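You operate a simulated robot arm through the tools that you are given. There is no shell and no other tool. Be economical: measure what you need, move in short steps, check, and stop when the job is done.

Carry out the task below with a simulated robot arm. There is one attempt and no reset: what you move stays moved.

TASK
Put two of the hex ends from the top of the low stand on the white slat with the purple tab.
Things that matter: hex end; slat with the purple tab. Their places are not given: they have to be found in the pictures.

The check looks at the end state, three seconds after you hand in, the way a careful person would. Anything else that was tipped, shoved, dropped, spilled or broken makes it a failure.

THE ROBOT
A 6-joint arm with a two-finger parallel gripper, fixed in place. Base frame: the origin is at the foot of the arm, x ahead of it, y to its left, z up; the work surface is at about z = 0. Units: cm, degrees, N and s.
With the tool pointing down near the work surface it reaches from about 16 to 42 cm from the base axis. Its first joint turns from -66.0 to 66.0 degrees. Payload 1.57 kg.
The tool frame sits at the grasp point between the pads (the TCP): z along the fingers, y along the line on which they close. The tips reach 3 cm beyond it. Largest opening 8 cm; finger width 1.7, thickness 1.2; the body of the gripper, 4 by 8.2 cm, starts 8 cm behind the TCP.
Orientation is that of the tool frame in the base frame, as [roll, pitch, yaw] about the fixed x, y, z axes, in that order (R = Rz(yaw) Ry(pitch) Rx(roll)). With the fingers straight down and closing along the base's y, the tool's x points along the base's -x, its y along +y and its z along -z.

THE INTERFACE
- The arm moves only by the tool arm_command. Its argument "deltas" is a list of rows, each an object (a shift or turn left out is 0, a gripper value left out holds the last) with "turn": the turn, a rotation vector about the tool's x, y, z in units of 4 degrees (1.0 is 4 degrees), a list of three; "travel": the shift along the tool's x, y, z in units of 30 mm (1.0 is 30 mm), a list of three; "gripper": the gripper command, from -1 (shut) to 1 (fully open), values between in proportion. In form: [{"turn": [wx, wy, wz], "travel": [x, y, z], "gripper": gripper}, ...]. A call has 1 to 12 rows; each row shifts and turns the commanded pose from where the row before left it, along the tool's axes as they then stand. A call with a number of a shift or a turn outside -1 to 1 is refused whole. A row lasts 0.2 s, in which the tool goes at most 5 cm and 8.6 degrees; a call with a longer step from one row to the next is refused whole, and so is a gripper value outside its range. A pose out of reach is approached as far as the arm can. The call stops where the force on the tool passes 40 N (or 10 N more than at its start, if that is more) or the arm is blocked; 0.2 s more then pass. Each finger travels about 15.3 cm/s and halts on what it meets, pressing with about 24 N; the grip force reading is that of the motor and also rises with nothing between the fingers. The clock runs only during rows and for 0.2 s after the last one: add rows that do not move to give the fingers time. The reply holds the time, the measured pose of the TCP, the force on the tool along the base axes, the opening and the grip force, in the units named above and with some noise.
- Cameras (640 x 400 px; columns grow to the right, rows downward): "scene" is fixed at [4.55, -32.84, 43.64]; the picture's right is [0.85, -0.53, 0.00], its down [-0.28, -0.45, -0.85] and it looks along [0.45, 0.72, -0.53] (base axes); focal length 280 px, centre (320, 200). "wrist" rides on the gripper at [-3.2, 0, -7.8] in the tool frame; the picture's right is [0.00, -1.00, 0.00], its down [0.97, 0.00, -0.24] and it looks along [0.24, 0.00, 0.97] (tool axes); focal length 218 px, centre (320, 200).
- get_image(camera): a new picture of that camera. The clock stands still meanwhile.
- measure_at(camera, pixels): for up to 12 pixels [column, row] of the newest picture of that camera ("zoom" is the newest enlarged one), the place [x, y, z] in the base frame of the surface seen there, good to about 0.2 cm, but the place of the scene camera against the robot may be out by one fixed shift of up to 1.2 cm in any direction. The clock stands still meanwhile.
- close_up(camera, box): a new picture of the part [left, top, right, bottom] of that camera's present view, enlarged. The clock stands still meanwhile.
- job_done(): hands the job in; it is judged then, once.

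Keep the steps short. Do not move on a guess: measure, check each grasp and each placing, and mend mistakes. In all there are 60 turns and 20 pictures (those below and enlarged ones count). Leave the gripper open and the arm clear of the work at the hand-in unless told otherwise, and finish with a single line.

The tools are called as name(argument=value, ...) on one line, values as JSON. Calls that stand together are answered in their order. arm_command: Moves the arm, as the interface text tells. Its arguments: {"type":"object","properties":{"deltas":{"type":"array","items":{"type":"object","properties":{"turn":{"type":"array","items":{"type":"number"}},"travel":{"type":"array","items":{"type":"number"}},"gripper":{"type":"number"}}}}},"required":["deltas"]} The other tools are called the same way: get_image (camera) takes a picture; measure_at (camera, pixels) gives the place of the surface under pixels of a picture; close_up (camera, box) takes an enlarged picture of a part of a camera's view; job_done () hands the job in.

At the start:

```text
clock: 0.0
tool_pos: [26.52, 7.07, 20.14]
tcp_rot: [179.9, 0.0, 179.9]
ft_force: [0.8, 0.7, 0.1]
finger_gap: 8.01
finger_force: 0.0
```

scene: 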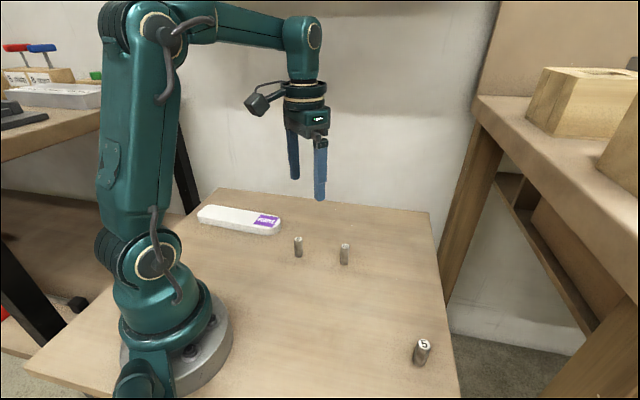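
wrist: 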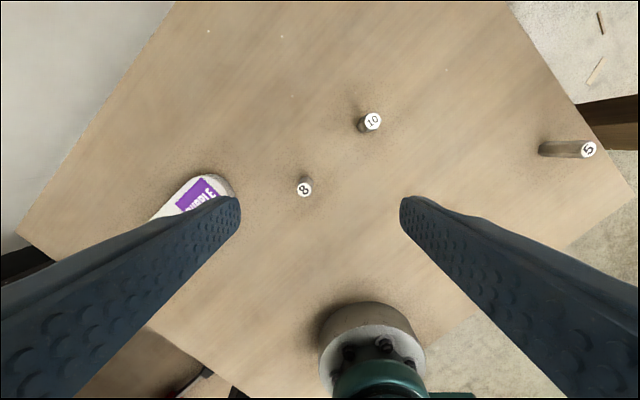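

I see three small posts (8, 10, 5) and the slat with a purple tab. I'll enlarge both areas to tell which ones are hex ends.

close_up(camera="scene", box=[190, 190, 370, 300])

close_up(camera="wrist", box=[280, 90, 620, 210])

close_up(camera="scene", box=[390, 320, 460, 380])

```text
3.56 times, centred on (280, 245) of scene
```

zoom: 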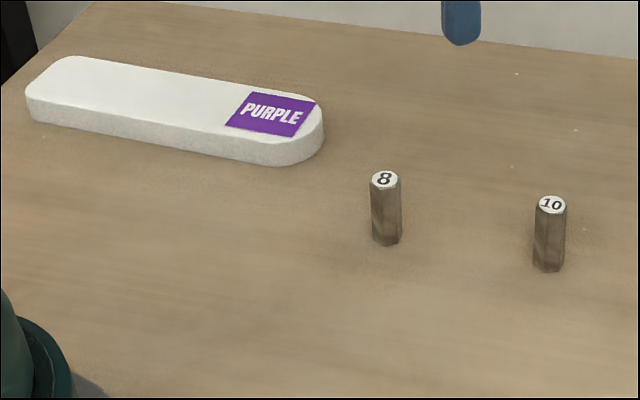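

```text
1.88 times, centred on (450, 150) of wrist
```

zoom: 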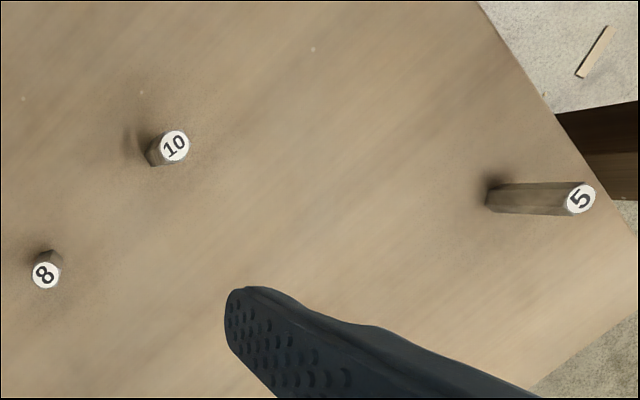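

```text
6.67 times, centred on (425, 350) of scene
```

zoom: 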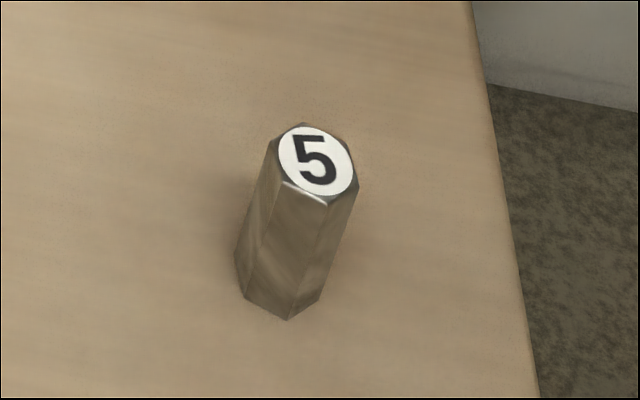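

All three are hex posts on the surface; 8 and 10 are nearest to the slat. Measuring their tops and the slat with the wrist camera (robot-true), and the scene camera for comparison.

measure_at(camera="wrist", pixels=[[304, 190], [372, 121], [588, 149], [204, 182], [180, 205], [222, 182], [330, 230], [304, 182]])

measure_at(camera="scene", pixels=[[298, 240], [344, 246], [423, 344], [267, 220], [240, 217], [210, 210], [277, 219], [202, 213], [300, 290], [210, 206], [240, 227], [252, 213]])

```text
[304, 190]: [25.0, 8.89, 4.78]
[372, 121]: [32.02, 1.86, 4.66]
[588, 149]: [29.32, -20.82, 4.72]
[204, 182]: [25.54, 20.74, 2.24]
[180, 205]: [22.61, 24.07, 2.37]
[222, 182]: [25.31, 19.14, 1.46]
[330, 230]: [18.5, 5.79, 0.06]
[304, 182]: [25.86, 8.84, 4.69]
```

```text
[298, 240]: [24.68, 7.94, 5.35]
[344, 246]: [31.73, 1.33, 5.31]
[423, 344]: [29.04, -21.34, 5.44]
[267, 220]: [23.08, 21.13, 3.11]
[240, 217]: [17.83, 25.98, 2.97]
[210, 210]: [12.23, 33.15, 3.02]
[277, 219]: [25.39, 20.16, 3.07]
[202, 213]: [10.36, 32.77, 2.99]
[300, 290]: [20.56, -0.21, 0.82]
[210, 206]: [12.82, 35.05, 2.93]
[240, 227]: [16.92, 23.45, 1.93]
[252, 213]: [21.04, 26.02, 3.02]
```

The scene camera is offset about (-0.4, -0.7, +0.7) from the wrist camera. Slat top is about z 2.3, posts 4.7 tall. Next I move over post 8 at z≈12 to see its flats.

arm_command(deltas=[{"travel": [0.13, 0.2, 0.9], "gripper": 1}, {"travel": [0.12, 0.2, 0.9]}, {"travel": [0.12, 0.2, 0.9]}, {}, {}])

close_up(camera="wrist", box=[240, 120, 400, 220])

```text
clock: 1.2
tool_pos: [25.33, 8.99, 12.14]
tcp_rot: [179.8, 0.1, 180.0]
ft_force: [0.3, 0.4, -0.4]
finger_gap: 7.96
finger_force: 0.0
```

```text
4.00 times, centred on (320, 170) of wrist
```

zoom: 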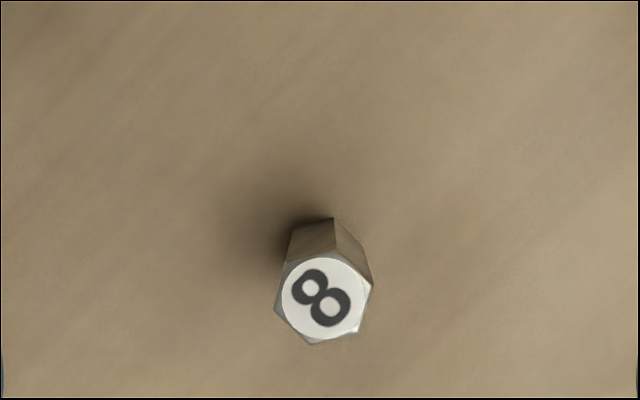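

Hex corners sit at about -16°, 44°, 102° in the picture, so a flat pair lies 14° off the closing line: turn +14° about tool z. Now measure the exact top centre.

measure_at(camera="zoom", pixels=[[323, 298], [370, 285], [313, 342], [358, 331], [278, 300]])

```text
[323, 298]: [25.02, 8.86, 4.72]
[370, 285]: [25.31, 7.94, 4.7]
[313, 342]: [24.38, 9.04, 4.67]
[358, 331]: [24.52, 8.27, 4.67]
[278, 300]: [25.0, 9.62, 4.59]
```

Centre at (25.02, 8.86). Shift onto it, turn 14°, then descend to TCP z≈4.4 (tips at 1.4).

arm_command(deltas=[{"travel": [0.1, -0.045, 0]}, {"turn": [0, 0, 0.9]}, {"turn": [0, 0, 0.9]}, {"turn": [0, 0, 0.85]}, {"turn": [0, 0, 0.85]}, {"travel": [0, 0, 0.5]}, {}, {}])

```text
clock: 3.0
tool_pos: [25.2, 8.68, 10.59]
tcp_rot: [179.8, 0.1, 165.9]
ft_force: [-0.1, 0.4, 0.9]
finger_gap: 7.99
finger_force: 0.0
```

Pose reads within about 0.2 of the target. Descend slowly.

arm_command(deltas=[{"travel": [0, 0, 0.5]}, {"travel": [0, 0, 0.5]}, {"travel": [0, 0, 0.5]}, {"travel": [0, 0, 0.5]}, {}, {}])

get_image(camera="wrist")

```text
clock: 4.4
tool_pos: [25.18, 8.77, 4.37]
tcp_rot: [179.9, 0.1, 165.8]
ft_force: [0.8, -0.1, 1.0]
finger_gap: 7.98
finger_force: 0.1
```

```text
13 pictures are left
```

wrist: 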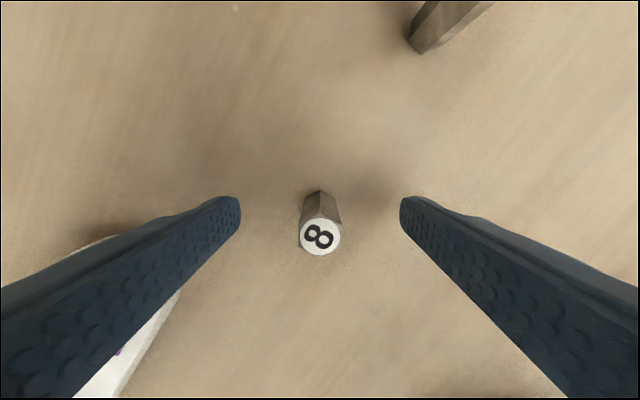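

The post sits centred between the fingers with its flats facing them. Close.

arm_command(deltas=[{"gripper": 0}, {"gripper": -0.4}, {"gripper": -1}, {}, {}])

arm_command(deltas=[{"travel": [0, 0, -0.5]}, {"travel": [0, 0, -0.7]}, {"travel": [0, 0, -0.7]}, {}, {}])

get_image(camera="wrist")

```text
clock: 5.6
tool_pos: [25.18, 8.7, 4.42]
tcp_rot: [179.9, 0.1, 165.9]
ft_force: [0.2, 0.7, -0.7]
finger_gap: 1.75
finger_force: 24.3
```

```text
clock: 6.8
tool_pos: [25.17, 8.72, 10.15]
tcp_rot: [179.9, 0.1, 165.8]
ft_force: [-0.2, 0.4, -0.3]
finger_gap: 1.79
finger_force: 23.8
```

```text
12 pictures are left
```

wrist: 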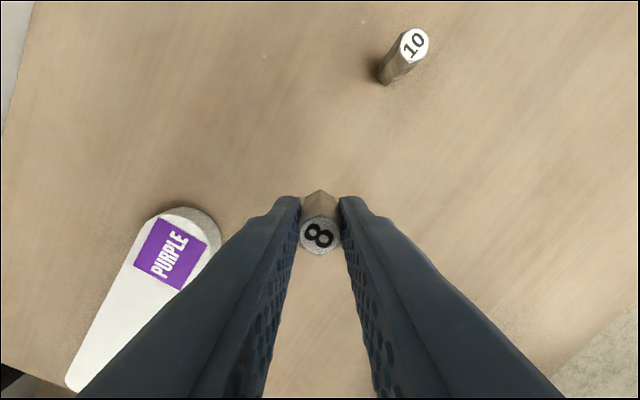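

Post 8 is held (gap 1.78, steady on the lift). Measuring the slat in this picture: tab corners, edges, tip.

measure_at(camera="wrist", pixels=[[170, 252], [155, 219], [207, 243], [135, 267], [181, 289], [100, 320], [72, 378], [140, 338], [110, 366], [90, 380], [320, 234]])

```text
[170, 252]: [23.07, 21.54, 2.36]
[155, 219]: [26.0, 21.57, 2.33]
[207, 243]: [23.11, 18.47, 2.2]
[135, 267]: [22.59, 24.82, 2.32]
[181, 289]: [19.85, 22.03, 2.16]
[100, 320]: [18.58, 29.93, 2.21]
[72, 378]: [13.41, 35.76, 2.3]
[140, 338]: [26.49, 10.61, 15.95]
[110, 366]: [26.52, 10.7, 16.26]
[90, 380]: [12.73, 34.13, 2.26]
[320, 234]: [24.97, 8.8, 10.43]
```

Now a few slat edge points from the scene picture, to fix its centre line behind the tab.

measure_at(camera="scene", pixels=[[225, 208.5], [225, 215], [225, 221], [225, 222], [225, 207.5], [243, 211.5], [243, 218], [243, 225], [243, 226], [234, 209.5], [234, 216.5], [234, 223.5]])

```text
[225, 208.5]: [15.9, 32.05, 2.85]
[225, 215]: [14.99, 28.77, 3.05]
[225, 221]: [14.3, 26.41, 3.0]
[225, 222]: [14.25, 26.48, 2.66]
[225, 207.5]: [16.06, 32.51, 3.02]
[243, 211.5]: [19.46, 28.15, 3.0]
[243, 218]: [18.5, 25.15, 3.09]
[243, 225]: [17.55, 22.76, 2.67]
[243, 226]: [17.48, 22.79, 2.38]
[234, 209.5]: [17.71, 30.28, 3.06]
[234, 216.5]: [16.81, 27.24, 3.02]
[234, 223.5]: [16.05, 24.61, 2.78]
```

Slat centre line runs about through (22.9, 21.7) → (16.9, 28.4), ~5 cm wide, top z 2.3. Carry post 8 at this height to above (16.95, 28.4), on the white part.

arm_command(deltas=[{"travel": [0.3, 0.4, 0]}, {"travel": [0.56, 0.754, 0]}, {"travel": [0.56, 0.754, 0]}, {"travel": [0.56, 0.754, 0]}, {"travel": [0.56, 0.754, 0]}, {"travel": [0.56, 0.754, 0]}, {"travel": [0.56, 0.754, 0]}, {"travel": [0.58, 0.756, 0]}, {}, {}, {}])

get_image(camera="wrist")

```text
clock: 9.2
tool_pos: [18.32, 27.85, 10.23]
tcp_rot: [180.0, -0.1, 165.9]
ft_force: [0.5, 0.1, 0.5]
finger_gap: 1.73
finger_force: 23.8
out of reach, approached as far as the arm can: row 8
```

```text
11 pictures are left
```

wrist: 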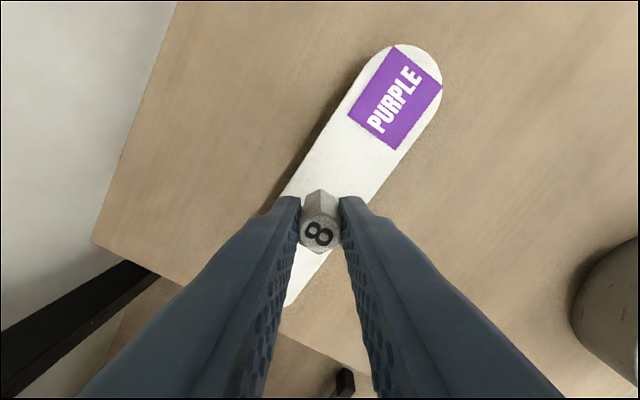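

The arm stopped at (18.32, 27.85), a reach limit. I'll settle nearer, about (18.4, 26.85), still on the white part; small step back to see how it responds.

arm_command(deltas=[{"travel": [-0.082, -0.323, 0]}, {}, {}])

```text
clock: 10.0
tool_pos: [18.25, 26.91, 10.25]
tcp_rot: [179.9, 0.0, 165.9]
ft_force: [0.3, -0.2, -0.8]
finger_gap: 1.75
finger_force: 23.7
```

Now at (18.25, 26.91), on the slat centre line. Contact expected at TCP z≈6.7; lower to about 7.1 first.

arm_command(deltas=[{"travel": [0, 0, 0.5]}, {"travel": [0, 0, 0.4]}, {"travel": [0, 0, 0.15]}, {}, {}])

get_image(camera="scene")

```text
clock: 11.2
tool_pos: [18.44, 26.72, 7.11]
tcp_rot: [179.8, 0.1, 165.9]
ft_force: [0.5, -0.5, -1.2]
finger_gap: 1.77
finger_force: 24.4
```

```text
10 pictures are left
```

scene: 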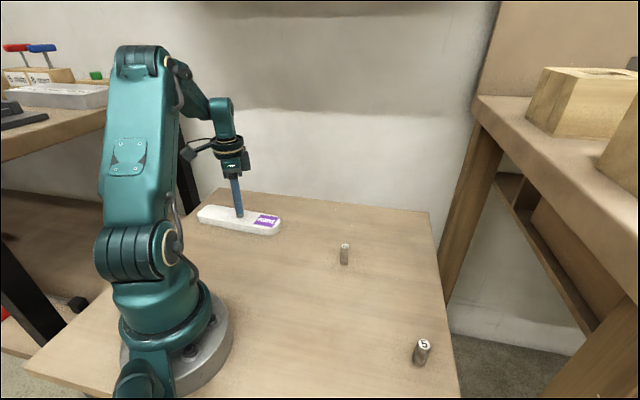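

Over the slat just left of the tab. Lower in 0.5–1 mm steps until contact shows.

arm_command(deltas=[{"travel": [0, 0, 0.04]}, {"travel": [0, 0, 0.04]}, {"travel": [0, 0, 0.03]}, {}])

```text
clock: 12.2
tool_pos: [18.38, 26.69, 6.84]
tcp_rot: [179.7, 0.1, 165.9]
ft_force: [-4.5, 0.8, 15.5]
finger_gap: 1.72
finger_force: 23.7
```

Contact (15 N upward). Ease off slightly and open partway.

arm_command(deltas=[{"travel": [0, 0, -0.02]}, {}, {"gripper": -0.5}, {"gripper": -0.3}, {"gripper": -0.1}, {"gripper": 0.1}, {}, {}])

get_image(camera="wrist")

```text
clock: 14.0
tool_pos: [18.39, 26.84, 6.89]
tcp_rot: [179.9, 0.2, 165.9]
ft_force: [-0.1, -0.1, -0.6]
finger_gap: 4.4
finger_force: 0.1
```

```text
9 pictures are left
```

wrist: 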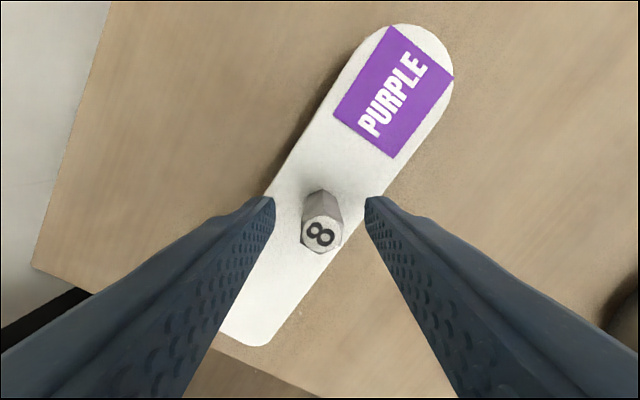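

Post 8 stands upright on the slat, free of the fingers. Rise 7 cm, then go over post 10 at (32.0, 1.8).

arm_command(deltas=[{"travel": [0, 0, -0.3]}, {"travel": [0, 0, -0.7]}, {"travel": [0, 0, -0.7]}, {"travel": [0, 0, -0.5]}, {}])

arm_command(deltas=[{"travel": [-0.6, -0.65, 0], "gripper": 1}, {"travel": [-0.73, -0.79, 0]}, {"travel": [-0.73, -0.79, 0]}, {"travel": [-0.73, -0.79, 0]}, {"travel": [-0.73, -0.79, 0]}, {"travel": [-0.73, -0.79, 0]}, {"travel": [-0.73, -0.79, 0]}, {"travel": [-0.73, -0.79, 0]}, {"travel": [-0.7, -0.79, 0]}, {}, {}])

close_up(camera="wrist", box=[240, 120, 400, 220])

```text
clock: 15.2
tool_pos: [18.54, 26.79, 13.58]
tcp_rot: [179.9, 0.0, 165.9]
ft_force: [0.2, 1.0, 0.6]
finger_gap: 4.42
finger_force: 0.1
```

```text
clock: 17.6
tool_pos: [31.85, 1.54, 13.42]
tcp_rot: [179.9, 0.1, 165.9]
ft_force: [0.9, -0.4, -0.1]
finger_gap: 7.99
finger_force: 0.1
```

```text
4.00 times, centred on (320, 170) of wrist
```

zoom: 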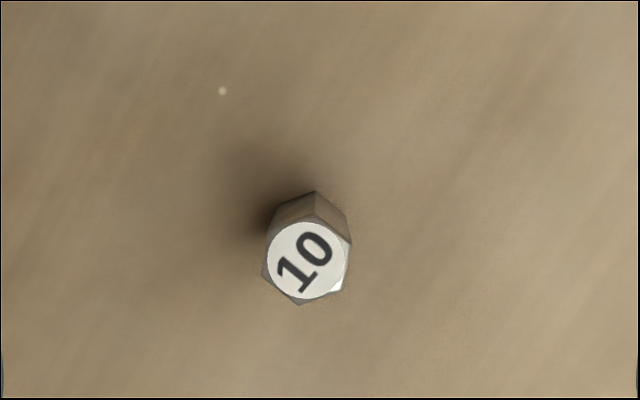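

Corners at about -21°, 39°, 97°: flats are ~8.5° off, so turn +8.5°. Measure the centre.

measure_at(camera="zoom", pixels=[[307, 260], [348, 244], [266, 276], [303, 300], [340, 287]])

```text
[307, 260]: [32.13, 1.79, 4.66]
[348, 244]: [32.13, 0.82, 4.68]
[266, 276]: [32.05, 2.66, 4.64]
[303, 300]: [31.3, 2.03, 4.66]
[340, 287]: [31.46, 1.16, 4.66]
```

Centre (32.1, 1.78). Shift, turn, and descend partway.

arm_command(deltas=[{"travel": [-0.06, 0.098, 0]}, {"turn": [0, 0, 0.7]}, {"turn": [0, 0, 0.7]}, {"turn": [0, 0, 0.7]}, {"travel": [0, 0, 0.7]}, {"travel": [0, 0, 0.7]}, {}, {}])

get_image(camera="wrist")

```text
clock: 19.4
tool_pos: [32.09, 1.97, 9.3]
tcp_rot: [179.9, 0.0, 157.5]
ft_force: [0.0, -0.4, -0.3]
finger_gap: 7.98
finger_force: 0.0
```

```text
7 pictures are left
```

wrist: 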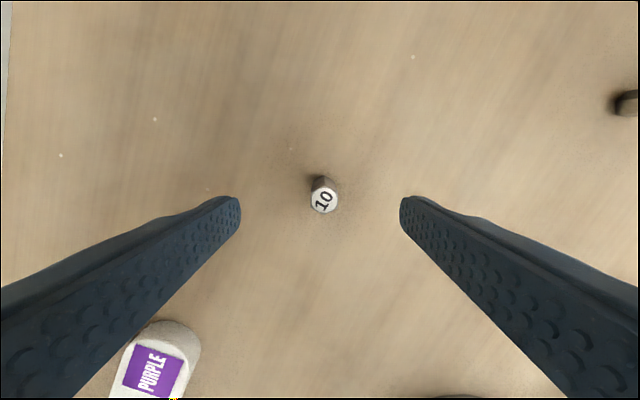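

Post is ~3 px right (0.15 cm); correct it and descend to z≈4.4, then close.

arm_command(deltas=[{"travel": [0, -0.05, 0.4]}, {"travel": [0, 0, 0.5]}, {"travel": [0, 0, 0.4]}, {"travel": [0, 0, 0.33]}, {}, {}, {"gripper": 0}, {"gripper": -0.4}, {"gripper": -1}, {}, {}])

arm_command(deltas=[{"travel": [0, 0, -0.4]}, {"travel": [0, 0, -0.7]}, {"travel": [0, 0, -0.9]}, {"travel": [0, 0, -0.9]}, {}, {}])

```text
clock: 21.8
tool_pos: [32.11, 1.82, 4.34]
tcp_rot: [180.0, 0.1, 157.5]
ft_force: [-0.2, 0.0, -0.1]
finger_gap: 1.73
finger_force: 24.8
```

```text
clock: 23.2
tool_pos: [32.16, 1.73, 12.96]
tcp_rot: [179.9, 0.0, 157.5]
ft_force: [-0.9, -0.5, -0.5]
finger_gap: 1.76
finger_force: 23.6
```

Post 10 is held. Target (20.55, 24.3): on the centre line, 3.4 cm from post 8. Carry it there at height (post bottom ≈ 8.6, above post 8's top).

arm_command(deltas=[{"travel": [0.4, 0.34, 0]}, {"travel": [0.71, 0.602, 0]}, {"travel": [0.71, 0.602, 0]}, {"travel": [0.71, 0.602, 0]}, {"travel": [0.71, 0.602, 0]}, {"travel": [0.71, 0.602, 0]}, {"travel": [0.71, 0.602, 0]}, {"travel": [0.71, 0.602, 0]}, {"travel": [0.6, 0.509, 0]}, {"travel": [0.47, 0.397, 0]}, {}, {}])

get_image(camera="wrist")

```text
clock: 25.8
tool_pos: [20.57, 24.4, 13.01]
tcp_rot: [179.9, 0.0, 157.4]
ft_force: [0.6, 0.0, -0.5]
finger_gap: 1.74
finger_force: 23.8
```

```text
6 pictures are left
```

wrist: 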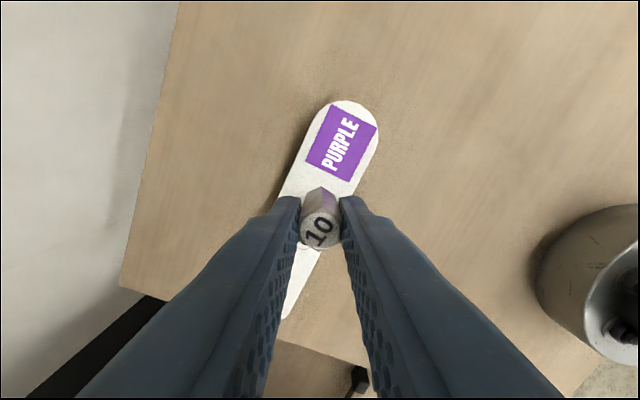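

Over the slat just behind the tab; post 8 is hidden below the held post. Lower to z≈7.2 and look from the scene camera.

arm_command(deltas=[{"travel": [0, 0, 0.5]}, {"travel": [0, 0, 0.5]}, {"travel": [0, 0, 0.4]}, {"travel": [0, 0, 0.3]}, {"travel": [0, 0, 0.23]}, {}, {}])

close_up(camera="scene", box=[180, 140, 340, 240])

```text
clock: 27.4
tool_pos: [20.58, 24.38, 7.21]
tcp_rot: [179.9, 0.0, 157.5]
ft_force: [-0.1, 0.1, 0.1]
finger_gap: 1.76
finger_force: 24.6
```

```text
4.00 times, centred on (260, 190) of scene
```

zoom: 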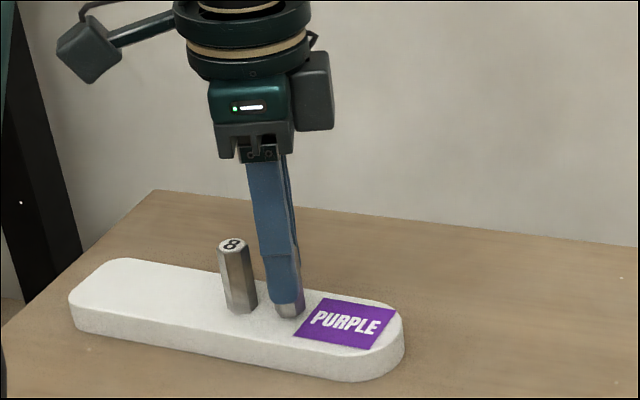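

Post 8 stands clear. Lower gently to contact.

arm_command(deltas=[{"travel": [0, 0, 0.04]}, {"travel": [0, 0, 0.04]}, {"travel": [0, 0, 0.03]}, {}])

```text
clock: 28.4
tool_pos: [20.64, 24.37, 7.05]
tcp_rot: [180.0, 0.1, 157.5]
ft_force: [-0.1, 0.1, 2.7]
finger_gap: 1.75
finger_force: 24.1
```

arm_command(deltas=[{"travel": [0, 0, 0.02]}, {}, {}])

```text
clock: 29.2
tool_pos: [20.69, 24.3, 6.94]
tcp_rot: [179.8, 0.1, 157.5]
ft_force: [0.0, 1.3, 6.1]
finger_gap: 1.73
finger_force: 24.1
```

Contact (6 N). Open gradually to about 4.4 cm.

arm_command(deltas=[{"gripper": -0.5}, {"gripper": -0.3}, {"gripper": -0.1}, {"gripper": 0.0}, {}, {}])

get_image(camera="wrist")

```text
clock: 30.6
tool_pos: [20.64, 24.39, 6.9]
tcp_rot: [179.9, 0.1, 157.5]
ft_force: [0.5, 0.0, -0.2]
finger_gap: 4.02
finger_force: 0.1
```

```text
4 pictures are left
```

wrist: 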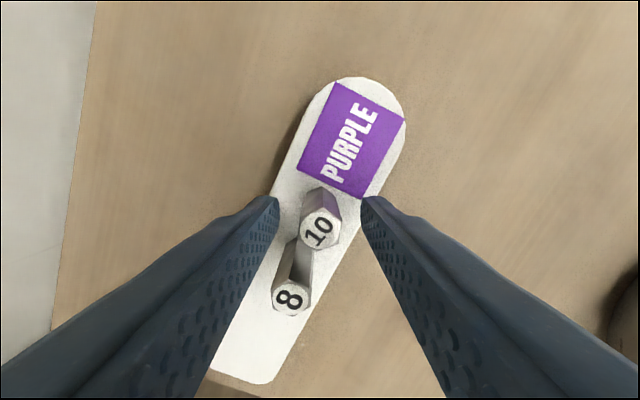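

Both posts stand on the slat, fingers free. Rise straight up, then move aside and open.

arm_command(deltas=[{"travel": [0, 0, -0.3]}, {"travel": [0, 0, -0.7]}, {"travel": [0, 0, -0.9]}, {"travel": [0, 0, -0.9]}, {"travel": [-0.5, -0.5, -0.5], "gripper": 1}, {"travel": [-0.7, -0.7, 0]}, {"travel": [-0.7, -0.7, 0]}, {"travel": [-0.7, -0.7, 0]}, {"travel": [-0.5, -0.5, 0]}, {}, {}])

get_image(camera="scene")

```text
clock: 33.0
tool_pos: [25.74, 12.23, 16.98]
tcp_rot: [179.9, 0.1, 157.5]
ft_force: [-0.4, 0.9, 0.4]
finger_gap: 8.02
finger_force: 0.0
```

```text
3 pictures are left
```

scene: 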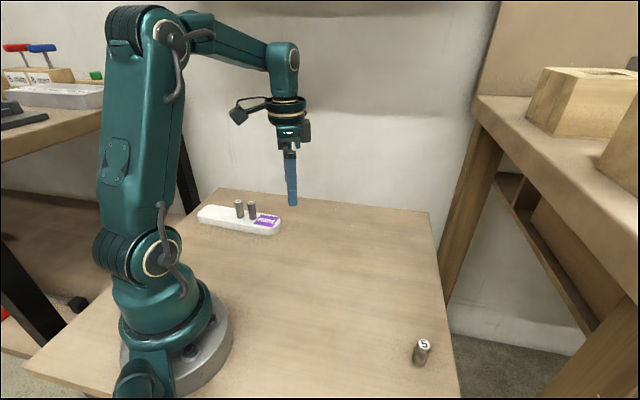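

Both posts stand upright on the slat, post 5 is untouched, and the arm is clear with the gripper open. Handing in.

job_done()

```text
The job is handed in.
```

Hex ends 8 and 10 now stand upright on the white slat with the purple tab; hex end 5 and the slat were left in place, and the job is handed in.
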